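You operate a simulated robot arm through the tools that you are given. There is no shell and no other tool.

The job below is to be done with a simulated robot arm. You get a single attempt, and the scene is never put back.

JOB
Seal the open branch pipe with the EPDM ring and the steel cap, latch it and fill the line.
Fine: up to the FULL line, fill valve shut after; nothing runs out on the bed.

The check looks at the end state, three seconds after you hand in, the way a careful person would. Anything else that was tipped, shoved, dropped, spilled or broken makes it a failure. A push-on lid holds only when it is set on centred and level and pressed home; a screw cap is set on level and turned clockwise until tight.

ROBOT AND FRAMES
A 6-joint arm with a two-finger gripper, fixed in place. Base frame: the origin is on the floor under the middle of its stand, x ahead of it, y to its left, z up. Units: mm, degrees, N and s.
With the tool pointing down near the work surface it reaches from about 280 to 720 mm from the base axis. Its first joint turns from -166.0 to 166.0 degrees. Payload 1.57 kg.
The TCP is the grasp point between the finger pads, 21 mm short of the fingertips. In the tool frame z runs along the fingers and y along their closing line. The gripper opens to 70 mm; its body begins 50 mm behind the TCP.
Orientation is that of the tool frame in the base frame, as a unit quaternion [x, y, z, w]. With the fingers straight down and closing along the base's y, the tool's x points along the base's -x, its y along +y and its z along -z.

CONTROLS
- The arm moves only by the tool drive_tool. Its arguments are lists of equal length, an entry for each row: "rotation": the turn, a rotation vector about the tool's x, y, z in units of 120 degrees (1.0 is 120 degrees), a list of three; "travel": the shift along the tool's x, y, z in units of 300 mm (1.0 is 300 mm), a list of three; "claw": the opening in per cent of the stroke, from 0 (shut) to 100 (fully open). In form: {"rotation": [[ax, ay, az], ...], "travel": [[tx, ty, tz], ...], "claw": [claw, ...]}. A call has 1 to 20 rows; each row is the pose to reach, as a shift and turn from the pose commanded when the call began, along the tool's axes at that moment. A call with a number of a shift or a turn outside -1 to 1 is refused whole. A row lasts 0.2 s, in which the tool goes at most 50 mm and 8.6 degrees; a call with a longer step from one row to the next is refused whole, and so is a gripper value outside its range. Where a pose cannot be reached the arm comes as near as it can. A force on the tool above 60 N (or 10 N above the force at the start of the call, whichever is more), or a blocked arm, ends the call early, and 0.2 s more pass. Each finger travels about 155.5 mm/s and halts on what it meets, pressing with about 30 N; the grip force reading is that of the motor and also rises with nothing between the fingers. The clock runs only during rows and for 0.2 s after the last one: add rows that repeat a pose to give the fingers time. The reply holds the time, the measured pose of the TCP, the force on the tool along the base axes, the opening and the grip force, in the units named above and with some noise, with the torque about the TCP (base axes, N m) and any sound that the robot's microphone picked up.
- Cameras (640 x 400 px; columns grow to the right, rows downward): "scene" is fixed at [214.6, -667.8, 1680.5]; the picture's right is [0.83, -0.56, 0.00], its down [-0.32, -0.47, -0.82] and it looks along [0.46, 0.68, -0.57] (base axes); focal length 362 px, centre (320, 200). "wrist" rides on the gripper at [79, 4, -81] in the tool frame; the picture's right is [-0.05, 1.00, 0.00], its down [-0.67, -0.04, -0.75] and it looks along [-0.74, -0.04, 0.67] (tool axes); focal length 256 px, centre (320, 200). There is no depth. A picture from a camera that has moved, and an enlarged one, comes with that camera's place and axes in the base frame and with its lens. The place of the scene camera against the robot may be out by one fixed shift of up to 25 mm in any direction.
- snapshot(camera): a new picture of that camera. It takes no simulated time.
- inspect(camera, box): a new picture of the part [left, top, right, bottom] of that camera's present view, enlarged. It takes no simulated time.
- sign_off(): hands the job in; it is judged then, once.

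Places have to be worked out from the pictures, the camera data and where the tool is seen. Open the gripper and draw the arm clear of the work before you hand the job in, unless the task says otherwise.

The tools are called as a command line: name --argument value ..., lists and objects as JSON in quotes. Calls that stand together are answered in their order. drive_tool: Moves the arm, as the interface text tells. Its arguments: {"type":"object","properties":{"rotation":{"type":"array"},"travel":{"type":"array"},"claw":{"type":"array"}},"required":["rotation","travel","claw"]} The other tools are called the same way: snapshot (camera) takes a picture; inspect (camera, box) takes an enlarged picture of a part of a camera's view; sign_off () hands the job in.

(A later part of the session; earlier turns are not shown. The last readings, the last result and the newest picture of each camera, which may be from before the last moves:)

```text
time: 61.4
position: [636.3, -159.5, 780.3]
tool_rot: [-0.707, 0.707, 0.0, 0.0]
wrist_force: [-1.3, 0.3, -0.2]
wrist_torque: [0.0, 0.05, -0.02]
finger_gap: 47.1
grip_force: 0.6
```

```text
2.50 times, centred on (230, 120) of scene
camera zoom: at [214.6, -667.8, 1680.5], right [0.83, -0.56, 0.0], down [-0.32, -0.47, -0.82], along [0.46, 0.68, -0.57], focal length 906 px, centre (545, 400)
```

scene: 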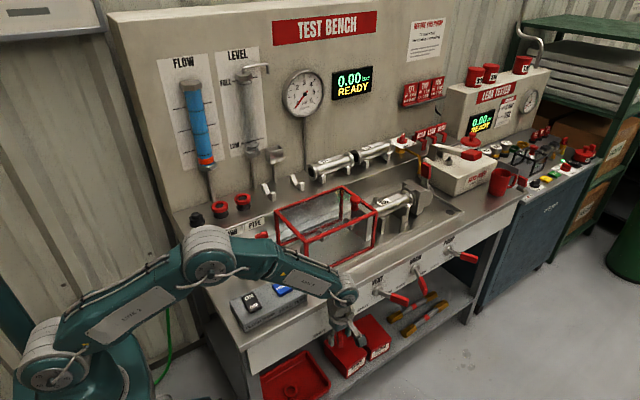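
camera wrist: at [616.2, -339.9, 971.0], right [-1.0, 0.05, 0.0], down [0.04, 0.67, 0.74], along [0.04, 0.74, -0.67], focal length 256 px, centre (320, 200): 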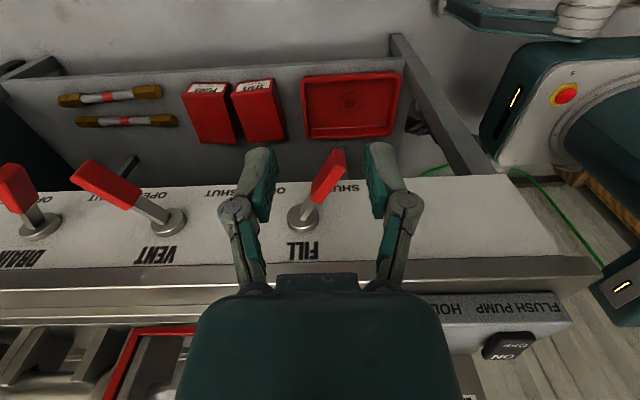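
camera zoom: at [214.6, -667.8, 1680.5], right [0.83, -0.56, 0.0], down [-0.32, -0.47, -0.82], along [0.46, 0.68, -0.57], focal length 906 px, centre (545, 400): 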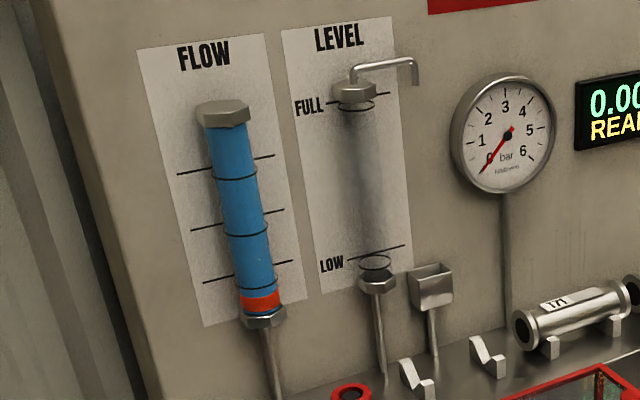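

The pad has just come up against the handle (no flow yet). I push another 15 mm and look again.

drive_tool --rotation '[[0, 0, 0], [0, 0, 0], [0, 0, 0]]' --travel '[[0, -0.02, 0], [0, -0.04, 0], [0, -0.05, 0]]' --claw '[66, 66, 66]'

inspect --camera "wrist" --box '[220, 80, 420, 260]'

inspect --camera "scene" --box '[150, 40, 310, 200]'

inspect --camera "scene" --box '[300, 260, 420, 350]'

```text
time: 62.2
position: [649.7, -158.8, 782.0]
tool_rot: [-0.707, 0.708, 0.001, 0.0]
wrist_force: [-0.5, -0.1, 0.3]
wrist_torque: [0.0, 0.04, -0.03]
finger_gap: 47.0
grip_force: 0.8
```

```text
2.22 times, centred on (320, 170) of wrist
camera zoom: at [647.6, -238.7, 863.1], right [-1.0, 0.05, 0.0], down [0.04, 0.67, 0.75], along [0.04, 0.74, -0.67], focal length 569 px, centre (320, 267)
```

zoom: 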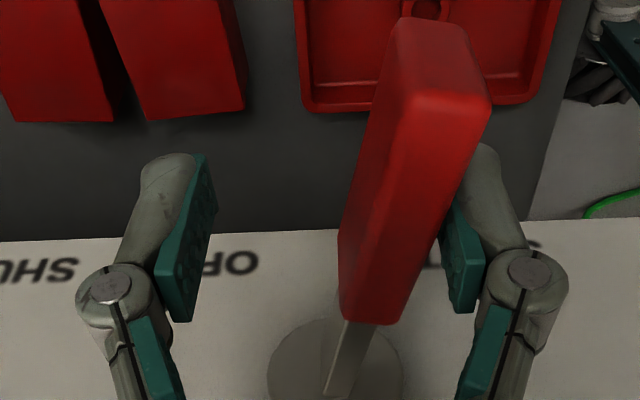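

```text
2.50 times, centred on (230, 120) of scene
camera zoom: at [214.6, -667.8, 1680.5], right [0.83, -0.56, 0.0], down [-0.32, -0.47, -0.82], along [0.46, 0.68, -0.57], focal length 906 px, centre (545, 400)
```

zoom: 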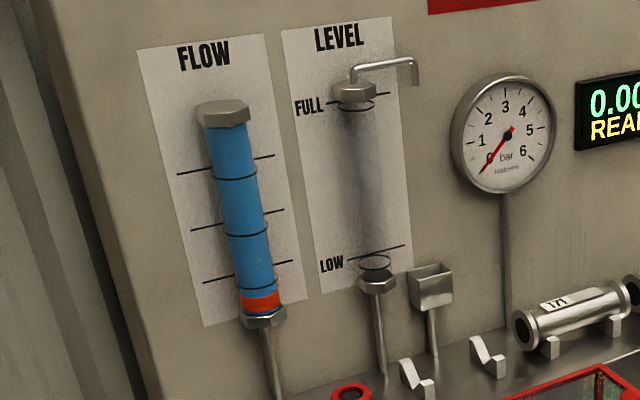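

```text
4.44 times, centred on (360, 305) of scene
camera zoom: at [214.6, -667.8, 1680.5], right [0.83, -0.56, 0.0], down [-0.32, -0.47, -0.82], along [0.46, 0.68, -0.57], focal length 1610 px, centre (142, -267)
```

zoom: 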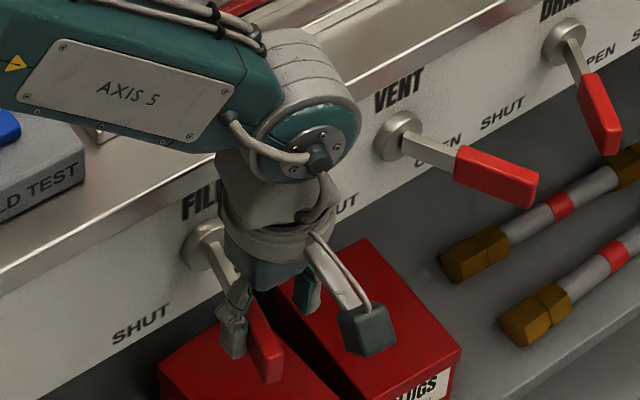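

The lever swings horizontally as expected, with very low force; no flow yet. I continue +15 mm.

drive_tool --rotation '[[0, 0, 0], [0, 0, 0], [0, 0, 0]]' --travel '[[0, -0.02, 0], [0, -0.04, 0], [0, -0.05, 0]]' --claw '[66, 66, 66]'

inspect --camera "scene" --box '[150, 40, 310, 200]'

inspect --camera "wrist" --box '[220, 80, 420, 260]'

```text
time: 63.0
position: [667.1, -158.5, 781.3]
tool_rot: [-0.706, 0.708, 0.0, 0.0]
wrist_force: [-0.4, 0.6, -0.2]
wrist_torque: [-0.02, 0.0, -0.01]
finger_gap: 46.1
grip_force: 0.0
```

```text
2.50 times, centred on (230, 120) of scene
camera zoom: at [214.6, -667.8, 1680.5], right [0.83, -0.56, 0.0], down [-0.32, -0.47, -0.82], along [0.46, 0.68, -0.57], focal length 906 px, centre (545, 400)
```

zoom: 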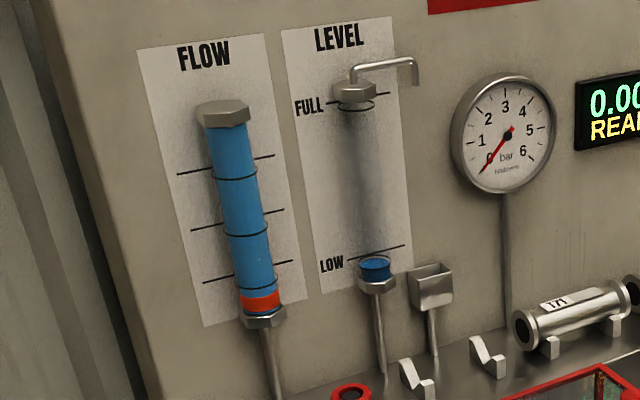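

```text
2.22 times, centred on (320, 170) of wrist
camera zoom: at [663.4, -238.5, 862.5], right [-1.0, 0.05, 0.0], down [0.04, 0.67, 0.75], along [0.04, 0.74, -0.67], focal length 569 px, centre (320, 267)
```

zoom: 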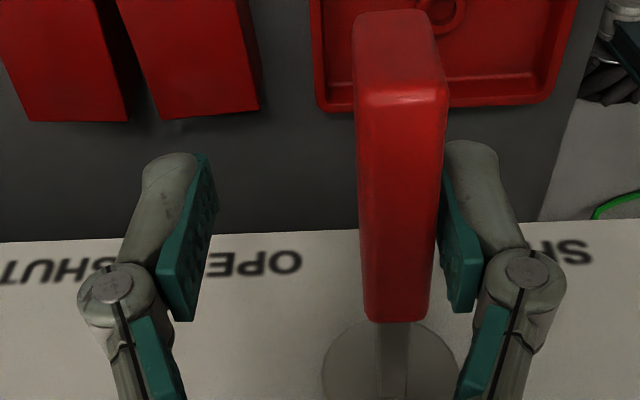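

Water has appeared at the LOW mark with the lever straight out, so it's partly open. I hold here briefly to gauge the fill rate.

drive_tool --rotation '[[0, 0, 0]]' --travel '[[0, 0, 0]]' --claw '[66]'

inspect --camera "scene" --box '[150, 40, 310, 200]'

inspect --camera "wrist" --box '[220, 80, 420, 260]'

```text
time: 63.4
position: [666.5, -158.7, 779.4]
tool_rot: [-0.706, 0.708, 0.001, 0.001]
wrist_force: [1.5, 0.1, 0.4]
wrist_torque: [0.02, 0.01, 0.04]
finger_gap: 46.8
grip_force: 0.7
```

```text
2.50 times, centred on (230, 120) of scene
camera zoom: at [214.6, -667.8, 1680.5], right [0.83, -0.56, 0.0], down [-0.32, -0.47, -0.82], along [0.46, 0.68, -0.57], focal length 906 px, centre (545, 400)
```

zoom: 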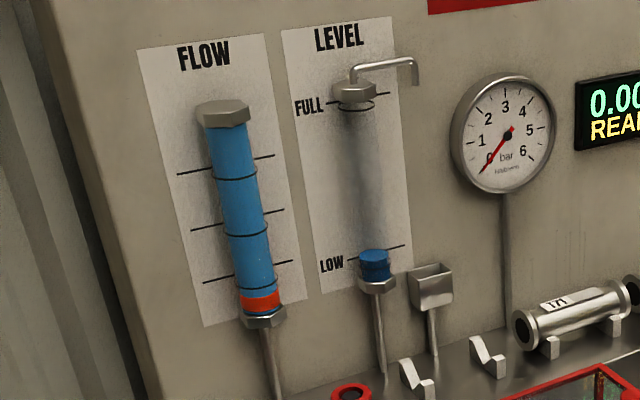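

```text
2.22 times, centred on (320, 170) of wrist
camera zoom: at [663.5, -238.4, 862.3], right [-1.0, 0.05, 0.0], down [0.04, 0.67, 0.75], along [0.04, 0.74, -0.67], focal length 569 px, centre (320, 267)
```

zoom: 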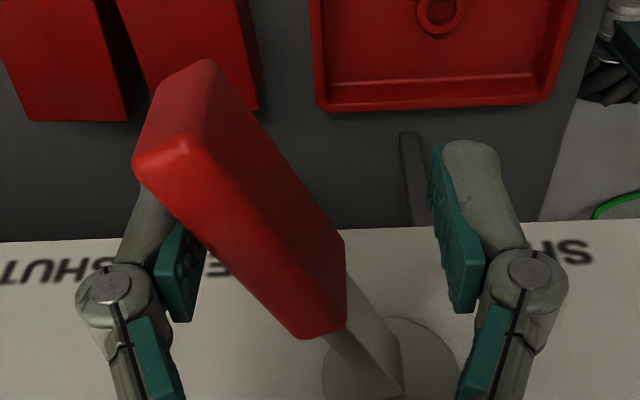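

The lever is over-centre and has snapped to OPEN, resting on the +x finger. The level is rising (about 10 px per 0.4 s here); I wait 0.6 s more and measure the rate.

drive_tool --rotation '[[0, 0, 0], [0, 0, 0]]' --travel '[[0, 0, 0], [0, 0, 0]]' --claw '[66, 66]'

inspect --camera "scene" --box '[200, 50, 280, 160]'

inspect --camera "wrist" --box '[220, 80, 420, 260]'

inspect --camera "scene" --box '[220, 200, 400, 300]'

```text
time: 64.0
position: [666.9, -158.4, 780.9]
tool_rot: [-0.707, 0.707, 0.0, 0.001]
wrist_force: [1.3, 0.1, -0.7]
wrist_torque: [0.02, -0.02, 0.02]
finger_gap: 46.9
grip_force: 0.3
```

```text
3.64 times, centred on (240, 105) of scene
camera zoom: at [214.6, -667.8, 1680.5], right [0.83, -0.56, 0.0], down [-0.32, -0.47, -0.82], along [0.46, 0.68, -0.57], focal length 1318 px, centre (611, 546)
```

zoom: 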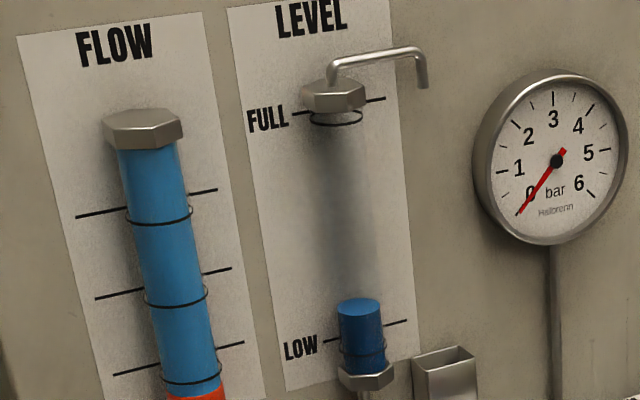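

```text
2.22 times, centred on (320, 170) of wrist
camera zoom: at [663.3, -238.6, 862.5], right [-1.0, 0.05, 0.0], down [0.04, 0.67, 0.75], along [0.04, 0.74, -0.67], focal length 569 px, centre (320, 267)
```

zoom: 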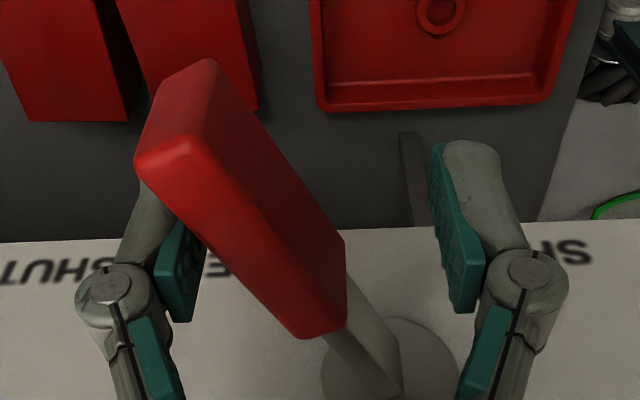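

```text
3.56 times, centred on (310, 250) of scene
camera zoom: at [214.6, -667.8, 1680.5], right [0.83, -0.56, 0.0], down [-0.32, -0.47, -0.82], along [0.46, 0.68, -0.57], focal length 1288 px, centre (356, 22)
```

zoom: 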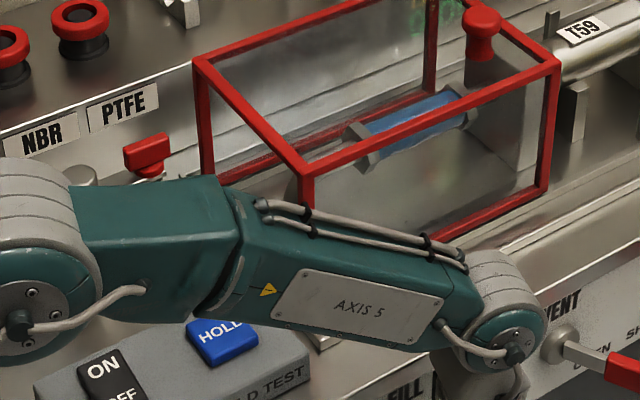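

The clear pipe in the guard has filled and the level is past LOW, rising about 43 px/s at this zoom, with about 190 px to FULL. I look closely at the FULL mark before continuing.

inspect --camera "scene" --box '[225, 65, 275, 97]'

inspect --camera "scene" --box '[225, 120, 275, 160]'

```text
12.50 times, centred on (250, 81) of scene
camera zoom: at [214.6, -667.8, 1680.5], right [0.83, -0.56, 0.0], down [-0.32, -0.47, -0.82], along [0.46, 0.68, -0.57], focal length 4530 px, centre (1195, 1688)
```

zoom: 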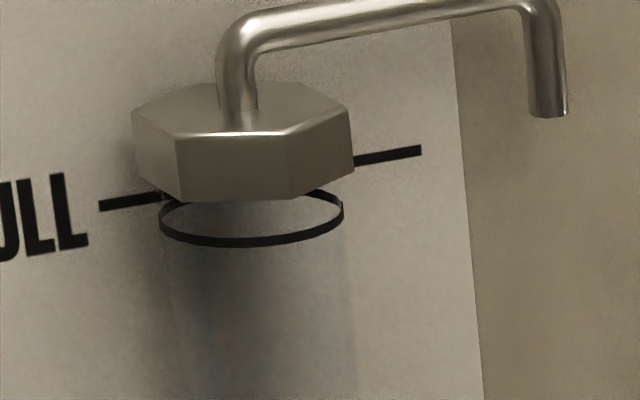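

```text
10.00 times, centred on (250, 140) of scene
camera zoom: at [214.6, -667.8, 1680.5], right [0.83, -0.56, 0.0], down [-0.32, -0.47, -0.82], along [0.46, 0.68, -0.57], focal length 3624 px, centre (1020, 800)
```

zoom: 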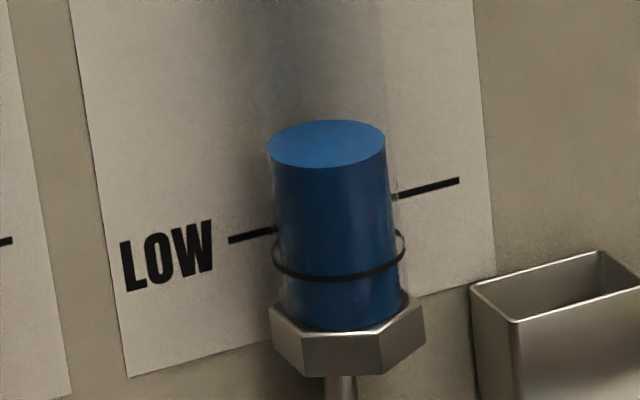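

Target: the water surface centred on the FULL ring (full-image row ≈ 82). At about 12 px/s from row 134 that's ~4.3 s; I wait 2.2 s with the valve open and re-measure.

drive_tool --rotation '[[0, 0, 0], [0, 0, 0], [0, 0, 0], [0, 0, 0], [0, 0, 0], [0, 0, 0], [0, 0, 0], [0, 0, 0], [0, 0, 0], [0, 0, 0]]' --travel '[[0, 0, 0], [0, 0, 0], [0, 0, 0], [0, 0, 0], [0, 0, 0], [0, 0, 0], [0, 0, 0], [0, 0, 0], [0, 0, 0], [0, 0, 0]]' --claw '[66, 66, 66, 66, 66, 66, 66, 66, 66, 66]'

inspect --camera "scene" --box '[200, 50, 280, 160]'

inspect --camera "scene" --box '[220, 200, 400, 300]'

```text
time: 66.2
position: [666.3, -158.7, 779.8]
tool_rot: [-0.706, 0.708, 0.0, 0.001]
wrist_force: [1.4, 1.0, -0.9]
wrist_torque: [0.02, 0.0, 0.06]
finger_gap: 46.9
grip_force: 0.4
```

```text
3.64 times, centred on (240, 105) of scene
camera zoom: at [214.6, -667.8, 1680.5], right [0.83, -0.56, 0.0], down [-0.32, -0.47, -0.82], along [0.46, 0.68, -0.57], focal length 1318 px, centre (611, 546)
```

zoom: 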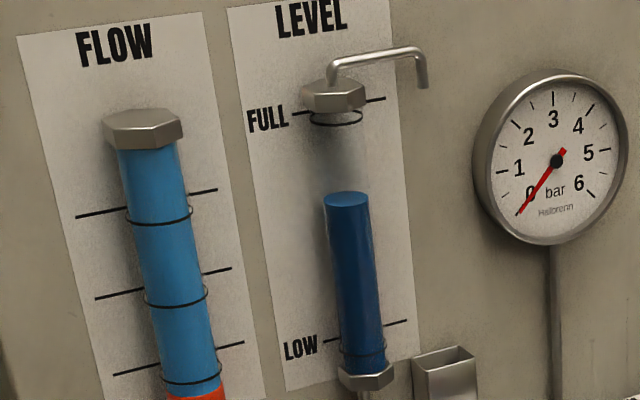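

```text
3.56 times, centred on (310, 250) of scene
camera zoom: at [214.6, -667.8, 1680.5], right [0.83, -0.56, 0.0], down [-0.32, -0.47, -0.82], along [0.46, 0.68, -0.57], focal length 1288 px, centre (356, 22)
```

zoom: 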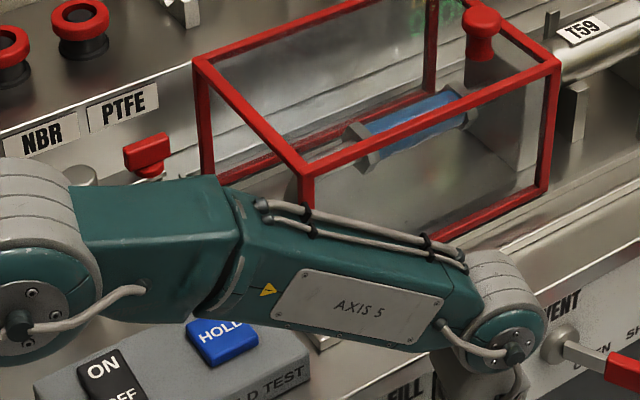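

The surface is at row 200 (zoom) with about 83 px left, 48 px/s. I throttle by moving the fork −x 14 mm (the lever is spring-held against the +x finger) and see how the rate changes.

drive_tool --rotation '[[0, 0, 0]]' --travel '[[0, 0.046, 0]]' --claw '[66]'

inspect --camera "scene" --box '[200, 50, 280, 160]'

inspect --camera "wrist" --box '[220, 80, 420, 260]'

```text
time: 66.6
position: [652.8, -159.4, 781.0]
tool_rot: [-0.707, 0.708, 0.0, -0.001]
wrist_force: [0.3, 0.5, -1.0]
wrist_torque: [-0.02, -0.01, 0.0]
finger_gap: 47.0
grip_force: 1.3
```

```text
3.64 times, centred on (240, 105) of scene
camera zoom: at [214.6, -667.8, 1680.5], right [0.83, -0.56, 0.0], down [-0.32, -0.47, -0.82], along [0.46, 0.68, -0.57], focal length 1318 px, centre (611, 546)
```

zoom: 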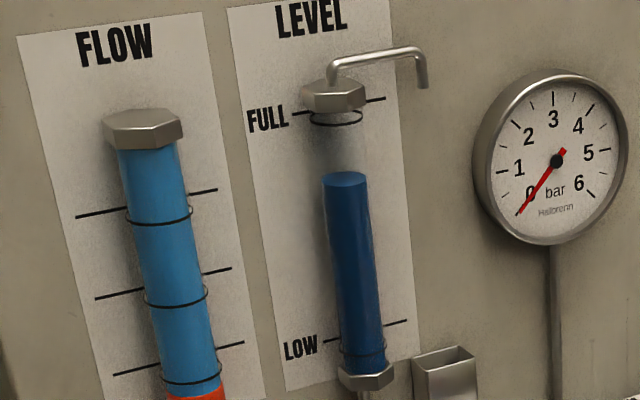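

```text
2.22 times, centred on (320, 170) of wrist
camera zoom: at [650.3, -239.5, 862.7], right [-1.0, 0.06, 0.0], down [0.04, 0.67, 0.75], along [0.04, 0.74, -0.67], focal length 569 px, centre (320, 267)
```

zoom: 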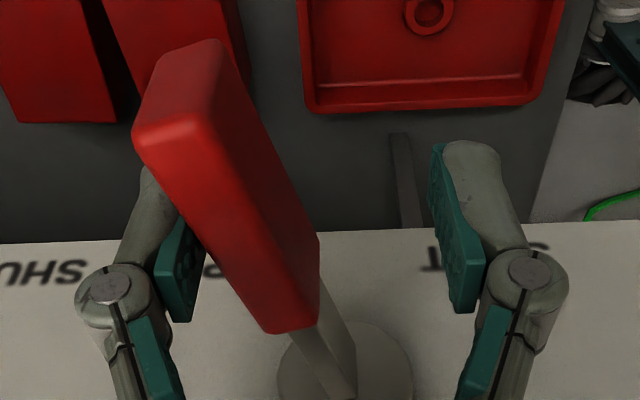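

No throttling yet (row 180, ~63 px left). I move a further 9 mm toward SHUT and re-measure.

drive_tool --rotation '[[0, 0, 0]]' --travel '[[0, 0.028, 0]]' --claw '[66]'

inspect --camera "scene" --box '[200, 50, 280, 160]'

inspect --camera "wrist" --box '[220, 80, 420, 260]'

```text
time: 67.0
position: [644.6, -161.3, 781.1]
tool_rot: [-0.707, 0.708, 0.0, 0.0]
wrist_force: [1.1, -0.5, 0.3]
wrist_torque: [0.0, -0.04, 0.01]
finger_gap: 46.7
grip_force: 0.6
```

```text
3.64 times, centred on (240, 105) of scene
camera zoom: at [214.6, -667.8, 1680.5], right [0.83, -0.56, 0.0], down [-0.32, -0.47, -0.82], along [0.46, 0.68, -0.57], focal length 1318 px, centre (611, 546)
```

zoom: 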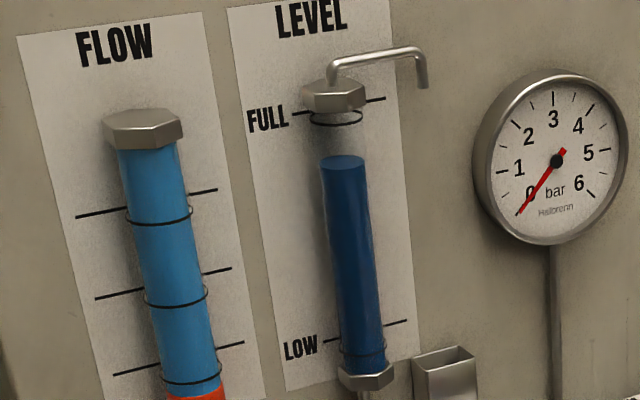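

```text
2.22 times, centred on (320, 170) of wrist
camera zoom: at [641.1, -240.2, 863.3], right [-1.0, 0.06, 0.0], down [0.04, 0.67, 0.75], along [0.04, 0.74, -0.67], focal length 569 px, centre (320, 267)
```

zoom: 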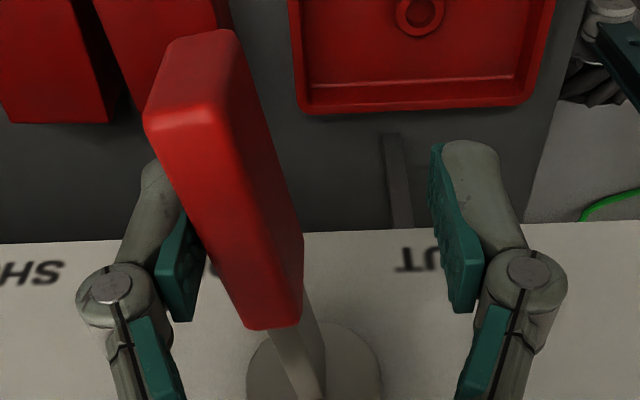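

Row 163 now, ~46 px left and slightly slower. I move another 5 mm toward SHUT.

drive_tool --rotation '[[0, 0, 0]]' --travel '[[0, 0.017, 0]]' --claw '[66]'

inspect --camera "scene" --box '[200, 50, 280, 160]'

inspect --camera "wrist" --box '[220, 80, 420, 260]'

```text
time: 67.4
position: [638.6, -159.4, 782.3]
tool_rot: [-0.706, 0.708, 0.0, 0.0]
wrist_force: [0.9, -0.5, -0.7]
wrist_torque: [0.03, -0.01, -0.02]
finger_gap: 46.3
grip_force: 0.3
```

```text
3.64 times, centred on (240, 105) of scene
camera zoom: at [214.6, -667.8, 1680.5], right [0.83, -0.56, 0.0], down [-0.32, -0.47, -0.82], along [0.46, 0.68, -0.57], focal length 1318 px, centre (611, 546)
```

zoom: 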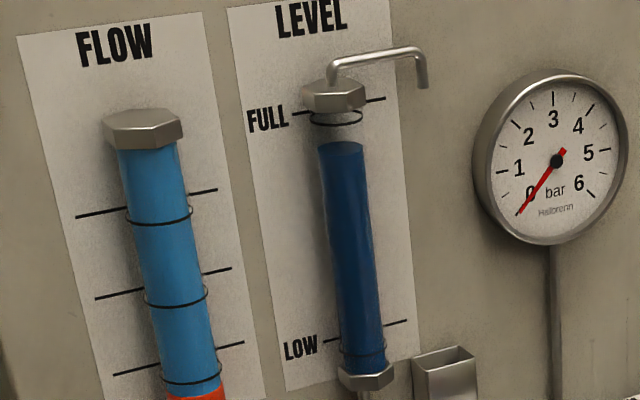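

```text
2.22 times, centred on (320, 170) of wrist
camera zoom: at [635.9, -239.6, 863.8], right [-1.0, 0.05, 0.0], down [0.04, 0.67, 0.75], along [0.04, 0.74, -0.67], focal length 569 px, centre (320, 267)
```

zoom: 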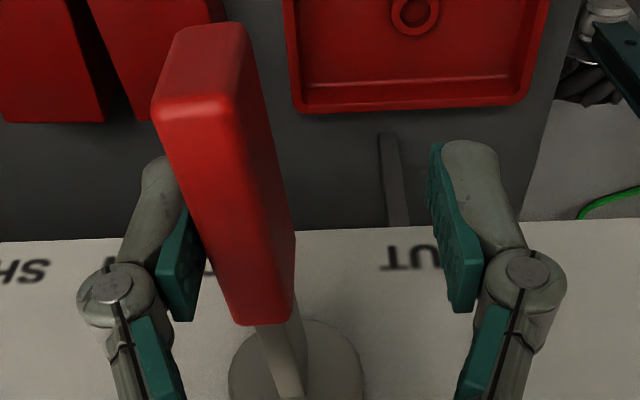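

Flow scales with the lever: row 149 now, ~35 px/s, 32 px left. I hold 0.6 s, then measure precisely.

drive_tool --rotation '[[0, 0, 0], [0, 0, 0]]' --travel '[[0, 0, 0], [0, 0, 0]]' --claw '[66, 66]'

inspect --camera "scene" --box '[225, 65, 275, 97]'

inspect --camera "scene" --box '[200, 50, 280, 160]'

inspect --camera "wrist" --box '[220, 80, 420, 260]'

```text
time: 68.0
position: [638.2, -160.3, 780.7]
tool_rot: [-0.706, 0.708, 0.001, 0.001]
wrist_force: [1.4, -0.9, 0.0]
wrist_torque: [0.01, -0.02, 0.0]
finger_gap: 46.2
grip_force: 0.6
```

```text
12.50 times, centred on (250, 81) of scene
camera zoom: at [214.6, -667.8, 1680.5], right [0.83, -0.56, 0.0], down [-0.32, -0.47, -0.82], along [0.46, 0.68, -0.57], focal length 4530 px, centre (1195, 1688)
```

zoom: 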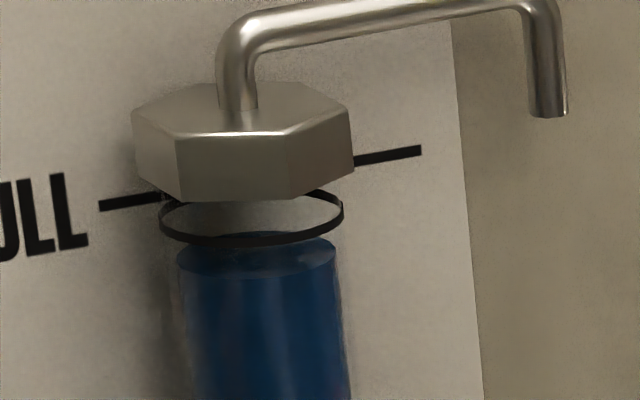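

```text
3.64 times, centred on (240, 105) of scene
camera zoom: at [214.6, -667.8, 1680.5], right [0.83, -0.56, 0.0], down [-0.32, -0.47, -0.82], along [0.46, 0.68, -0.57], focal length 1318 px, centre (611, 546)
```

zoom: 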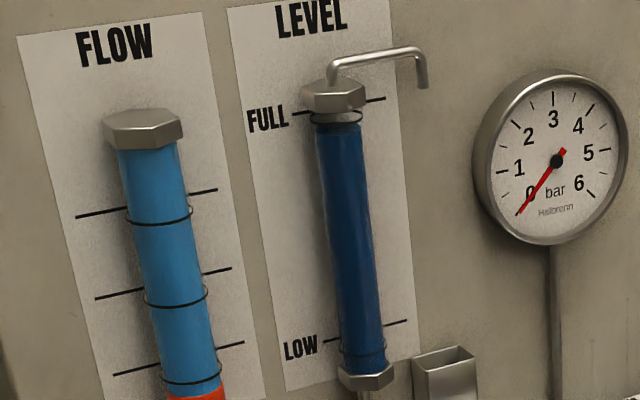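

```text
2.22 times, centred on (320, 170) of wrist
camera zoom: at [636.0, -239.5, 864.0], right [-1.0, 0.05, 0.0], down [0.04, 0.67, 0.75], along [0.04, 0.74, -0.67], focal length 569 px, centre (320, 267)
```

zoom: 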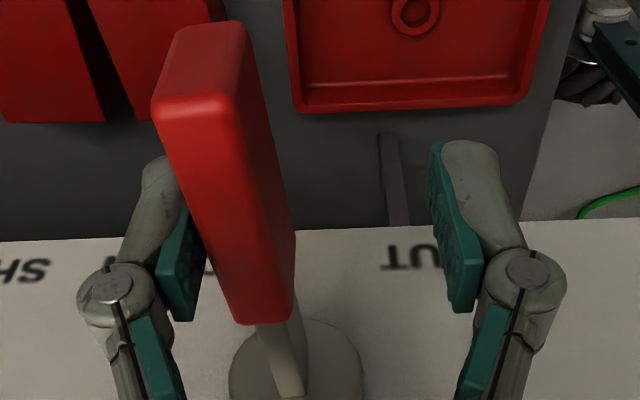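

About 12 px (3.64× zoom) remain and the lever is just on the open side of centre. I now push −x 20 mm so it trips to SHUT, planning a small top-up if it ends low.

drive_tool --rotation '[[0, 0, 0]]' --travel '[[0, 0.067, 0]]' --claw '[66]'

inspect --camera "scene" --box '[225, 65, 275, 97]'

inspect --camera "wrist" --box '[220, 80, 420, 260]'

```text
time: 68.4
position: [620.5, -159.8, 781.2]
tool_rot: [-0.707, 0.707, 0.0, 0.0]
wrist_force: [0.0, 0.5, -0.1]
wrist_torque: [-0.01, -0.02, -0.01]
finger_gap: 46.0
grip_force: 0.0
```

```text
12.50 times, centred on (250, 81) of scene
camera zoom: at [214.6, -667.8, 1680.5], right [0.83, -0.56, 0.0], down [-0.32, -0.47, -0.82], along [0.46, 0.68, -0.57], focal length 4530 px, centre (1195, 1688)
```

zoom: 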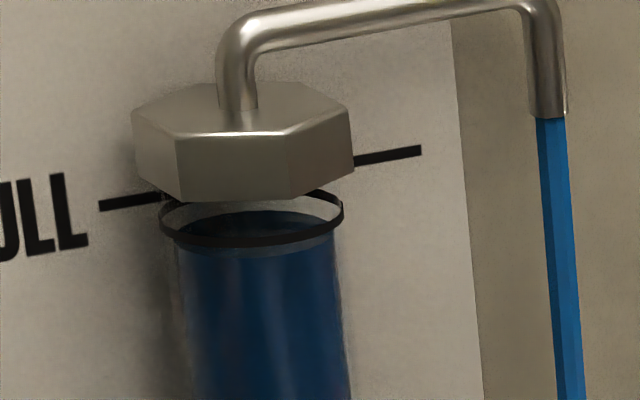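

```text
2.22 times, centred on (320, 170) of wrist
camera zoom: at [617.6, -239.4, 863.8], right [-1.0, 0.05, 0.0], down [0.04, 0.67, 0.75], along [0.04, 0.74, -0.67], focal length 569 px, centre (320, 267)
```

zoom: 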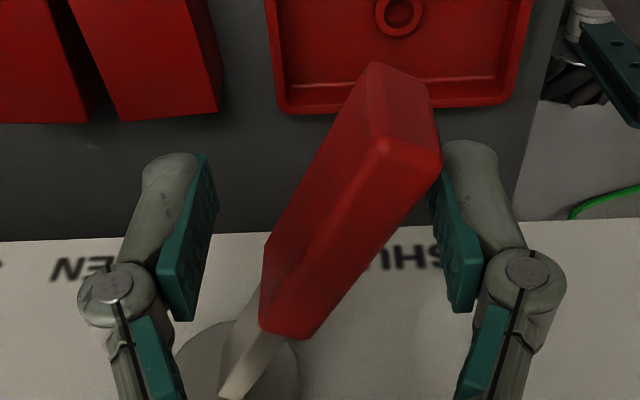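

The lever is back at SHUT and the level is at the FULL ring. A stream shows at the overflow spout, so I look at where it goes.

inspect --camera "scene" --box '[210, 60, 310, 200]'

inspect --camera "scene" --box '[255, 130, 305, 180]'

snapshot --camera "scene"

```text
2.86 times, centred on (260, 130) of scene
camera zoom: at [214.6, -667.8, 1680.5], right [0.83, -0.56, 0.0], down [-0.32, -0.47, -0.82], along [0.46, 0.68, -0.57], focal length 1035 px, centre (491, 400)
```

zoom: 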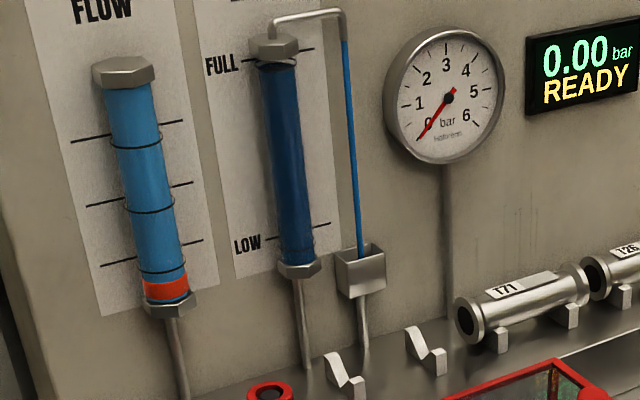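

```text
8.00 times, centred on (280, 155) of scene
camera zoom: at [214.6, -667.8, 1680.5], right [0.83, -0.56, 0.0], down [-0.32, -0.47, -0.82], along [0.46, 0.68, -0.57], focal length 2899 px, centre (640, 560)
```

zoom: 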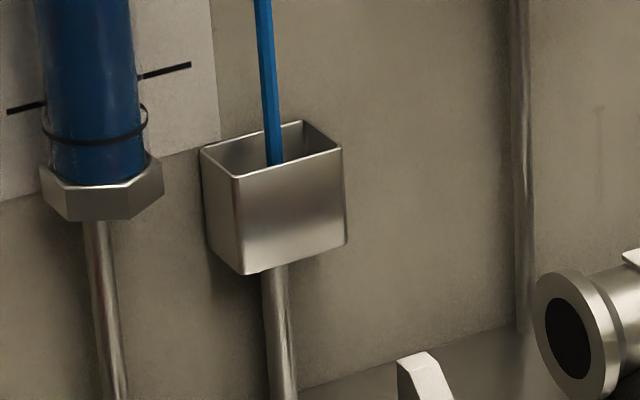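

```text
taken
```

scene: 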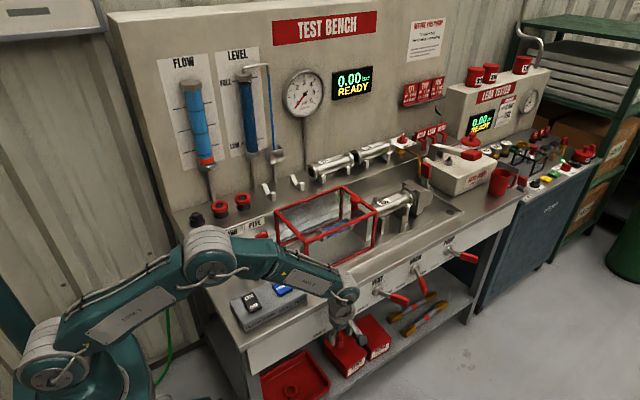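

The overflow ran into the tundish, not onto the bed, and the valve is shut. I hold half a second to see that the stream stops and the level stays.

drive_tool --rotation '[[0, 0, 0], [0, 0, 0]]' --travel '[[0, 0, 0], [0, 0, 0]]' --claw '[66, 66]'

inspect --camera "scene" --box '[225, 65, 275, 97]'

inspect --camera "scene" --box '[210, 60, 310, 200]'

inspect --camera "wrist" --box '[220, 80, 420, 260]'

```text
time: 69.0
position: [620.8, -159.2, 781.5]
tool_rot: [-0.707, 0.708, 0.0, 0.0]
wrist_force: [-0.6, 0.7, 0.3]
wrist_torque: [0.01, 0.03, 0.0]
finger_gap: 46.1
grip_force: 0.0
```

```text
12.50 times, centred on (250, 81) of scene
camera zoom: at [214.6, -667.8, 1680.5], right [0.83, -0.56, 0.0], down [-0.32, -0.47, -0.82], along [0.46, 0.68, -0.57], focal length 4530 px, centre (1195, 1688)
```

zoom: 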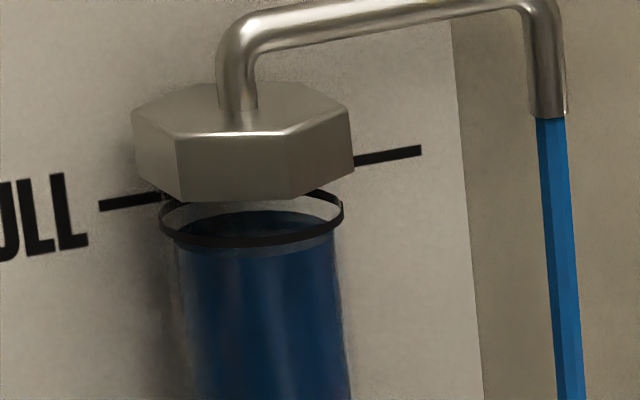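

```text
2.86 times, centred on (260, 130) of scene
camera zoom: at [214.6, -667.8, 1680.5], right [0.83, -0.56, 0.0], down [-0.32, -0.47, -0.82], along [0.46, 0.68, -0.57], focal length 1035 px, centre (491, 400)
```

zoom: 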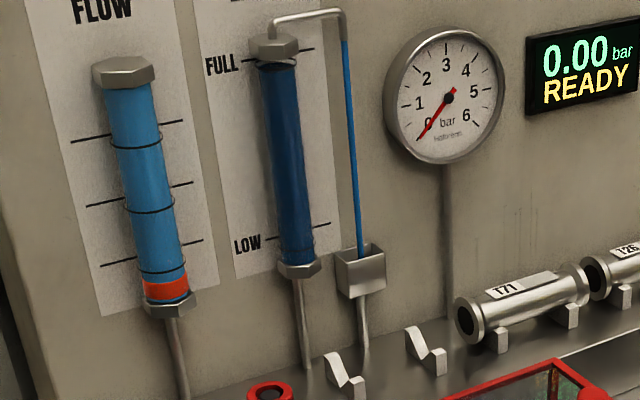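

```text
2.22 times, centred on (320, 170) of wrist
camera zoom: at [617.5, -239.4, 863.5], right [-1.0, 0.05, 0.0], down [0.04, 0.67, 0.75], along [0.04, 0.74, -0.67], focal length 569 px, centre (320, 267)
```

zoom: 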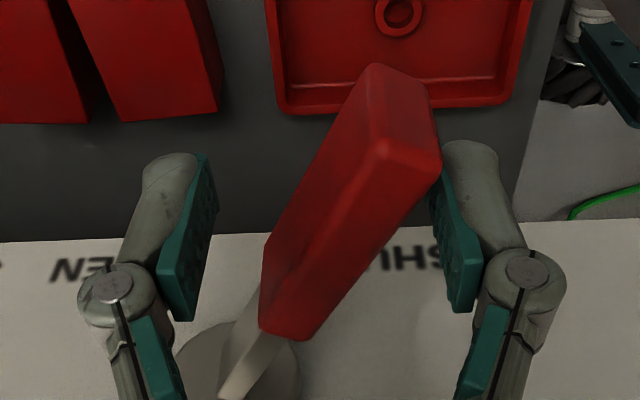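

The lever matches its original SHUT position but may be resting near the −x finger, so I move the fork −x 4 mm for clearance and then rise straight off it, then re-check the stream.

drive_tool --rotation '[[0, 0, 0], [0, 0, 0], [0, 0, 0], [0, 0, 0], [0, 0, 0], [0, 0, 0]]' --travel '[[0, 0.012, 0], [0, 0.012, -0.08], [0, 0.012, -0.2], [0, 0.012, -0.32], [0, 0.012, -0.4], [0, 0.012, -0.4]]' --claw '[66, 66, 66, 66, 66, 66]'

inspect --camera "scene" --box '[225, 65, 275, 97]'

inspect --camera "scene" --box '[210, 60, 310, 200]'

snapshot --camera "wrist"

```text
time: 70.4
position: [616.1, -159.3, 898.8]
tool_rot: [-0.707, 0.708, 0.0, 0.0]
wrist_force: [0.3, 0.3, -0.1]
wrist_torque: [0.01, 0.01, -0.02]
finger_gap: 46.7
grip_force: 0.1
```

```text
12.50 times, centred on (250, 81) of scene
camera zoom: at [214.6, -667.8, 1680.5], right [0.83, -0.56, 0.0], down [-0.32, -0.47, -0.82], along [0.46, 0.68, -0.57], focal length 4530 px, centre (1195, 1688)
```

zoom: 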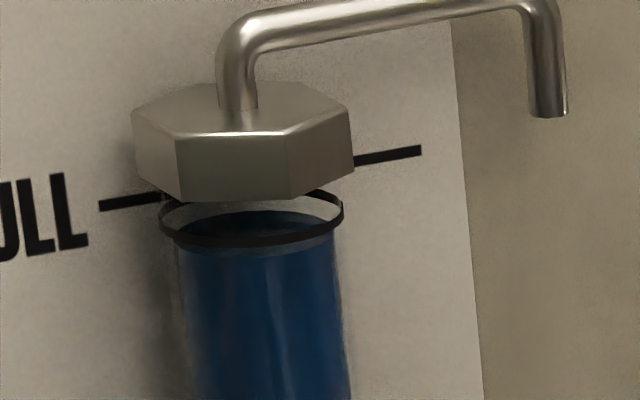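

```text
2.86 times, centred on (260, 130) of scene
camera zoom: at [214.6, -667.8, 1680.5], right [0.83, -0.56, 0.0], down [-0.32, -0.47, -0.82], along [0.46, 0.68, -0.57], focal length 1035 px, centre (491, 400)
```

zoom: 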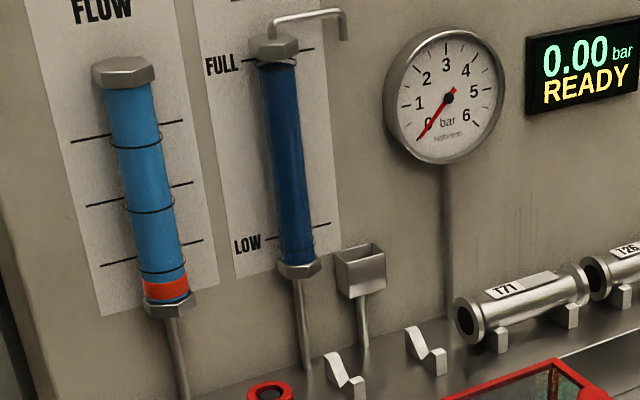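

```text
taken
camera wrist: at [612.8, -239.7, 981.2], right [-1.0, 0.05, 0.0], down [0.04, 0.67, 0.75], along [0.04, 0.74, -0.67], focal length 256 px, centre (320, 200)
```

wrist: 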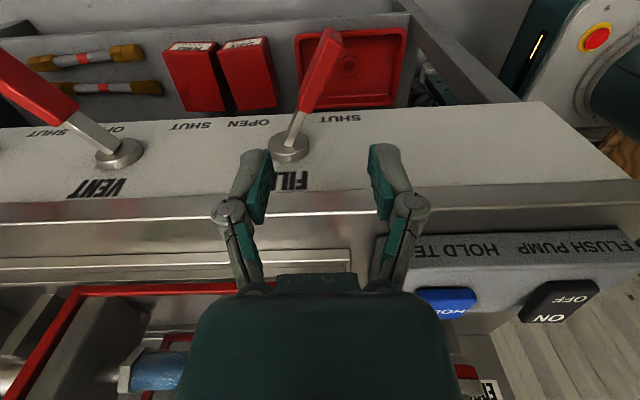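

The overflow stopped and the level stays at the FULL ring. I zoom in further on the mark, the bed, and the lever.

inspect --camera "scene" --box '[235, 72, 265, 92]'

inspect --camera "wrist" --box '[220, 10, 400, 180]'

inspect --camera "scene" --box '[220, 170, 480, 320]'

```text
16.00 times, centred on (250, 82) of scene
camera zoom: at [214.6, -667.8, 1680.5], right [0.83, -0.56, 0.0], down [-0.32, -0.47, -0.82], along [0.46, 0.68, -0.57], focal length 5798 px, centre (1440, 2088)
```

zoom: 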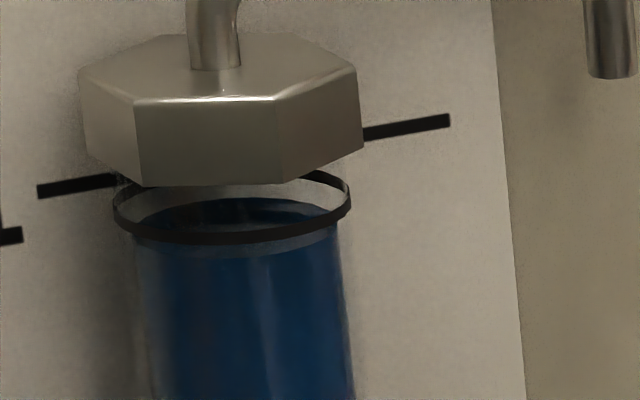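

```text
2.35 times, centred on (310, 95) of wrist
camera zoom: at [612.8, -239.7, 981.2], right [-1.0, 0.05, 0.0], down [0.04, 0.67, 0.75], along [0.04, 0.74, -0.67], focal length 602 px, centre (344, 447)
```

zoom: 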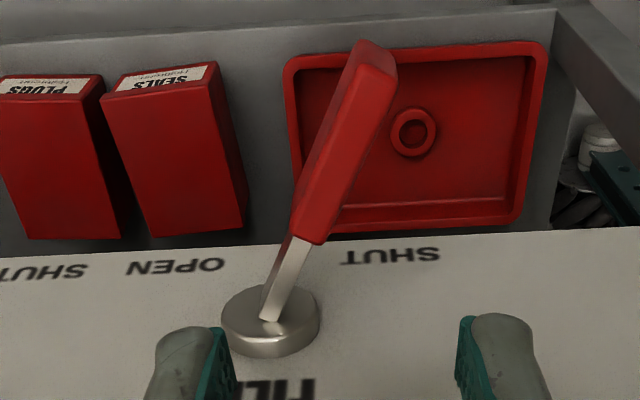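

```text
2.46 times, centred on (350, 245) of scene
camera zoom: at [214.6, -667.8, 1680.5], right [0.83, -0.56, 0.0], down [-0.32, -0.47, -0.82], along [0.46, 0.68, -0.57], focal length 892 px, centre (246, 89)
```

zoom: 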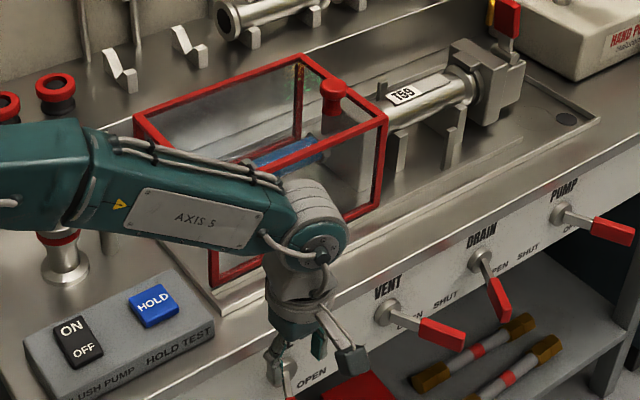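

The surface touches the FULL ring (overflow level), the FILL lever is back at its original SHUT position and the bed looks dry. I open the gripper, rise well above the bench and draw back toward the start position.

drive_tool --rotation '[[0, 0, 0], [0, 0, 0], [0, 0, 0], [0, 0, 0], [0, 0, 0], [0, 0, 0], [0, 0, 0], [0, 0, 0]]' --travel '[[0.05, 0, -0.1], [0.1, 0, -0.23], [0.15, 0, -0.36], [0.15, 0.02, -0.5], [0.15, 0.04, -0.64], [0.15, 0.08, -0.76], [0.15, 0.1, -0.82], [0.15, 0.1, -0.82]]' --claw '[66, 80, 100, 100, 100, 100, 100, 100]'

drive_tool --rotation '[[0, 0, 0.06], [0, 0, 0.13], [0, 0, 0.2], [0, 0, 0.27], [0, 0, 0.34], [0, 0, 0.41], [0, 0, 0.48], [0, 0, 0.55], [0, 0, 0.62], [0, 0, 0.69], [0, 0, 0.75], [0, 0, 0.75]]' --travel '[[-0.05, 0.07, 0], [-0.1, 0.14, 0], [-0.15, 0.21, 0], [-0.2, 0.28, 0], [-0.25, 0.35, 0], [-0.3, 0.42, 0], [-0.35, 0.48, 0], [-0.4, 0.54, 0], [-0.45, 0.58, 0], [-0.48, 0.6, 0], [-0.5, 0.62, 0], [-0.5, 0.62, 0]]' --claw '[100, 100, 100, 100, 100, 100, 100, 100, 100, 100, 100, 100]'

snapshot --camera "scene"

snapshot --camera "wrist"

```text
time: 72.2
position: [584.2, -205.1, 1145.6]
tool_rot: [-0.706, 0.708, 0.0, 0.002]
wrist_force: [0.3, 0.5, -0.7]
wrist_torque: [0.0, 0.0, 0.04]
finger_gap: 69.9
grip_force: 0.0
```

```text
time: 74.8
position: [399.1, -54.7, 1147.2]
tool_rot: [0.002, 1.0, 0.001, -0.001]
wrist_force: [-0.1, -0.6, -0.6]
wrist_torque: [0.02, -0.02, 0.03]
finger_gap: 69.8
grip_force: 0.1
```

```text
taken
```

scene: 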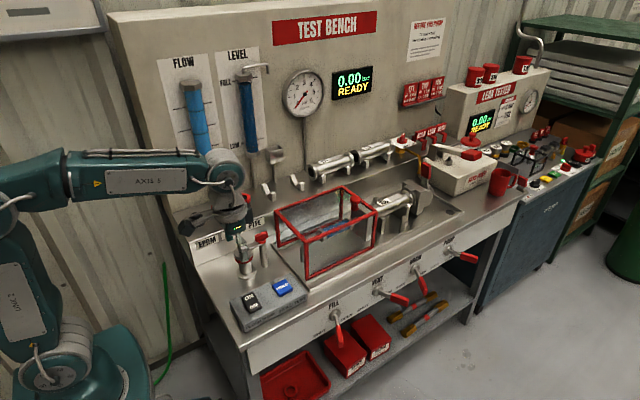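

```text
taken
camera wrist: at [321.8, -51.4, 1229.1], right [0.06, 1.0, 0.0], down [0.67, -0.04, 0.75], along [0.74, -0.04, -0.67], focal length 256 px, centre (320, 200)
```

wrist: 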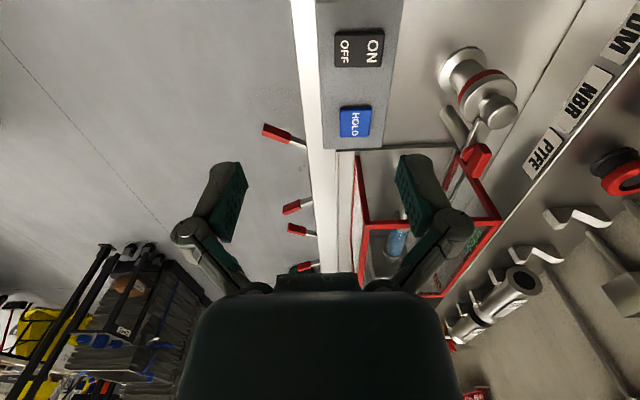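

Arm is drawn back. I check the final details: level, lever, latch and cap, and the bed for water.

inspect --camera "scene" --box '[225, 65, 275, 97]'

inspect --camera "scene" --box '[225, 220, 285, 290]'

inspect --camera "scene" --box '[300, 230, 480, 350]'

inspect --camera "scene" --box '[250, 170, 470, 300]'

inspect --camera "wrist" --box '[400, 20, 560, 180]'

```text
12.50 times, centred on (250, 81) of scene
camera zoom: at [214.6, -667.8, 1680.5], right [0.83, -0.56, 0.0], down [-0.32, -0.47, -0.82], along [0.46, 0.68, -0.57], focal length 4530 px, centre (1195, 1688)
```

zoom: 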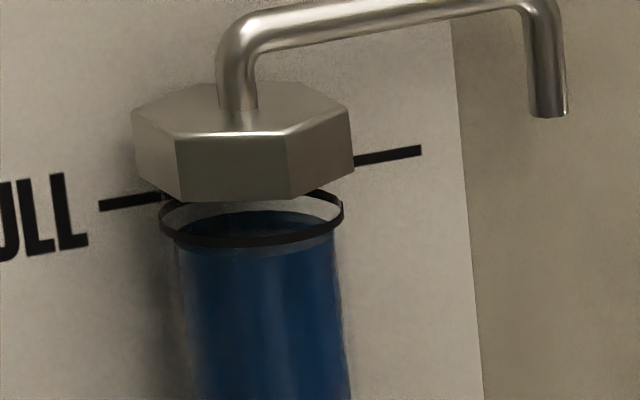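

```text
5.71 times, centred on (255, 255) of scene
camera zoom: at [214.6, -667.8, 1680.5], right [0.83, -0.56, 0.0], down [-0.32, -0.47, -0.82], along [0.46, 0.68, -0.57], focal length 2071 px, centre (691, -114)
```

zoom: 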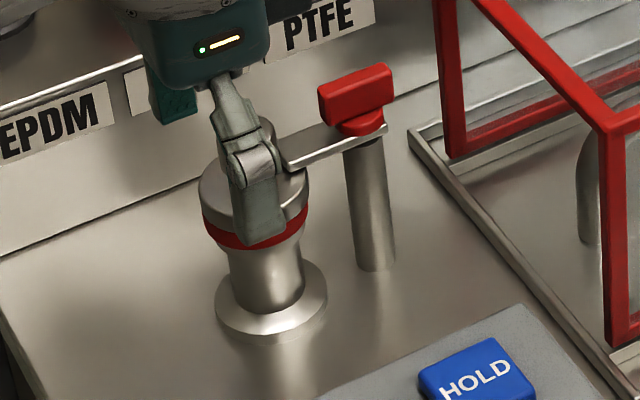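

```text
3.33 times, centred on (390, 290) of scene
camera zoom: at [214.6, -667.8, 1680.5], right [0.83, -0.56, 0.0], down [-0.32, -0.47, -0.82], along [0.46, 0.68, -0.57], focal length 1208 px, centre (87, -100)
```

zoom: 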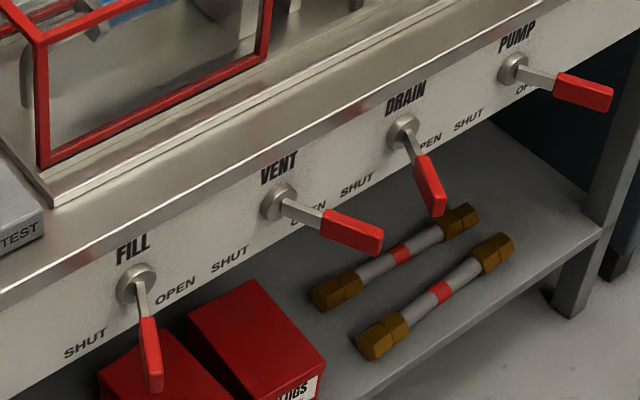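

```text
2.91 times, centred on (360, 235) of scene
camera zoom: at [214.6, -667.8, 1680.5], right [0.83, -0.56, 0.0], down [-0.32, -0.47, -0.82], along [0.46, 0.68, -0.57], focal length 1054 px, centre (204, 98)
```

zoom: 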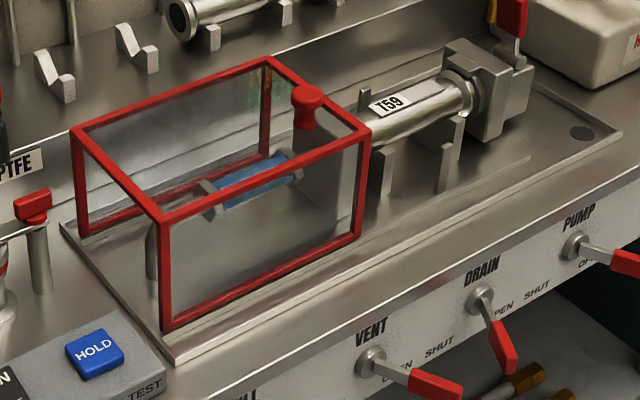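

```text
2.50 times, centred on (480, 100) of wrist
camera zoom: at [321.8, -51.4, 1229.1], right [0.06, 1.0, 0.0], down [0.67, -0.04, 0.75], along [0.74, -0.04, -0.67], focal length 640 px, centre (-80, 450)
```

zoom: 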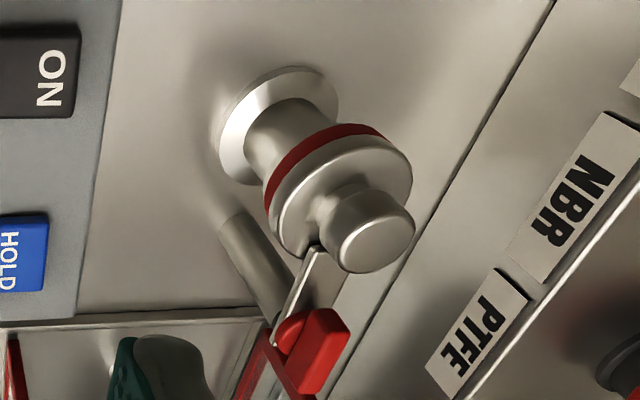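

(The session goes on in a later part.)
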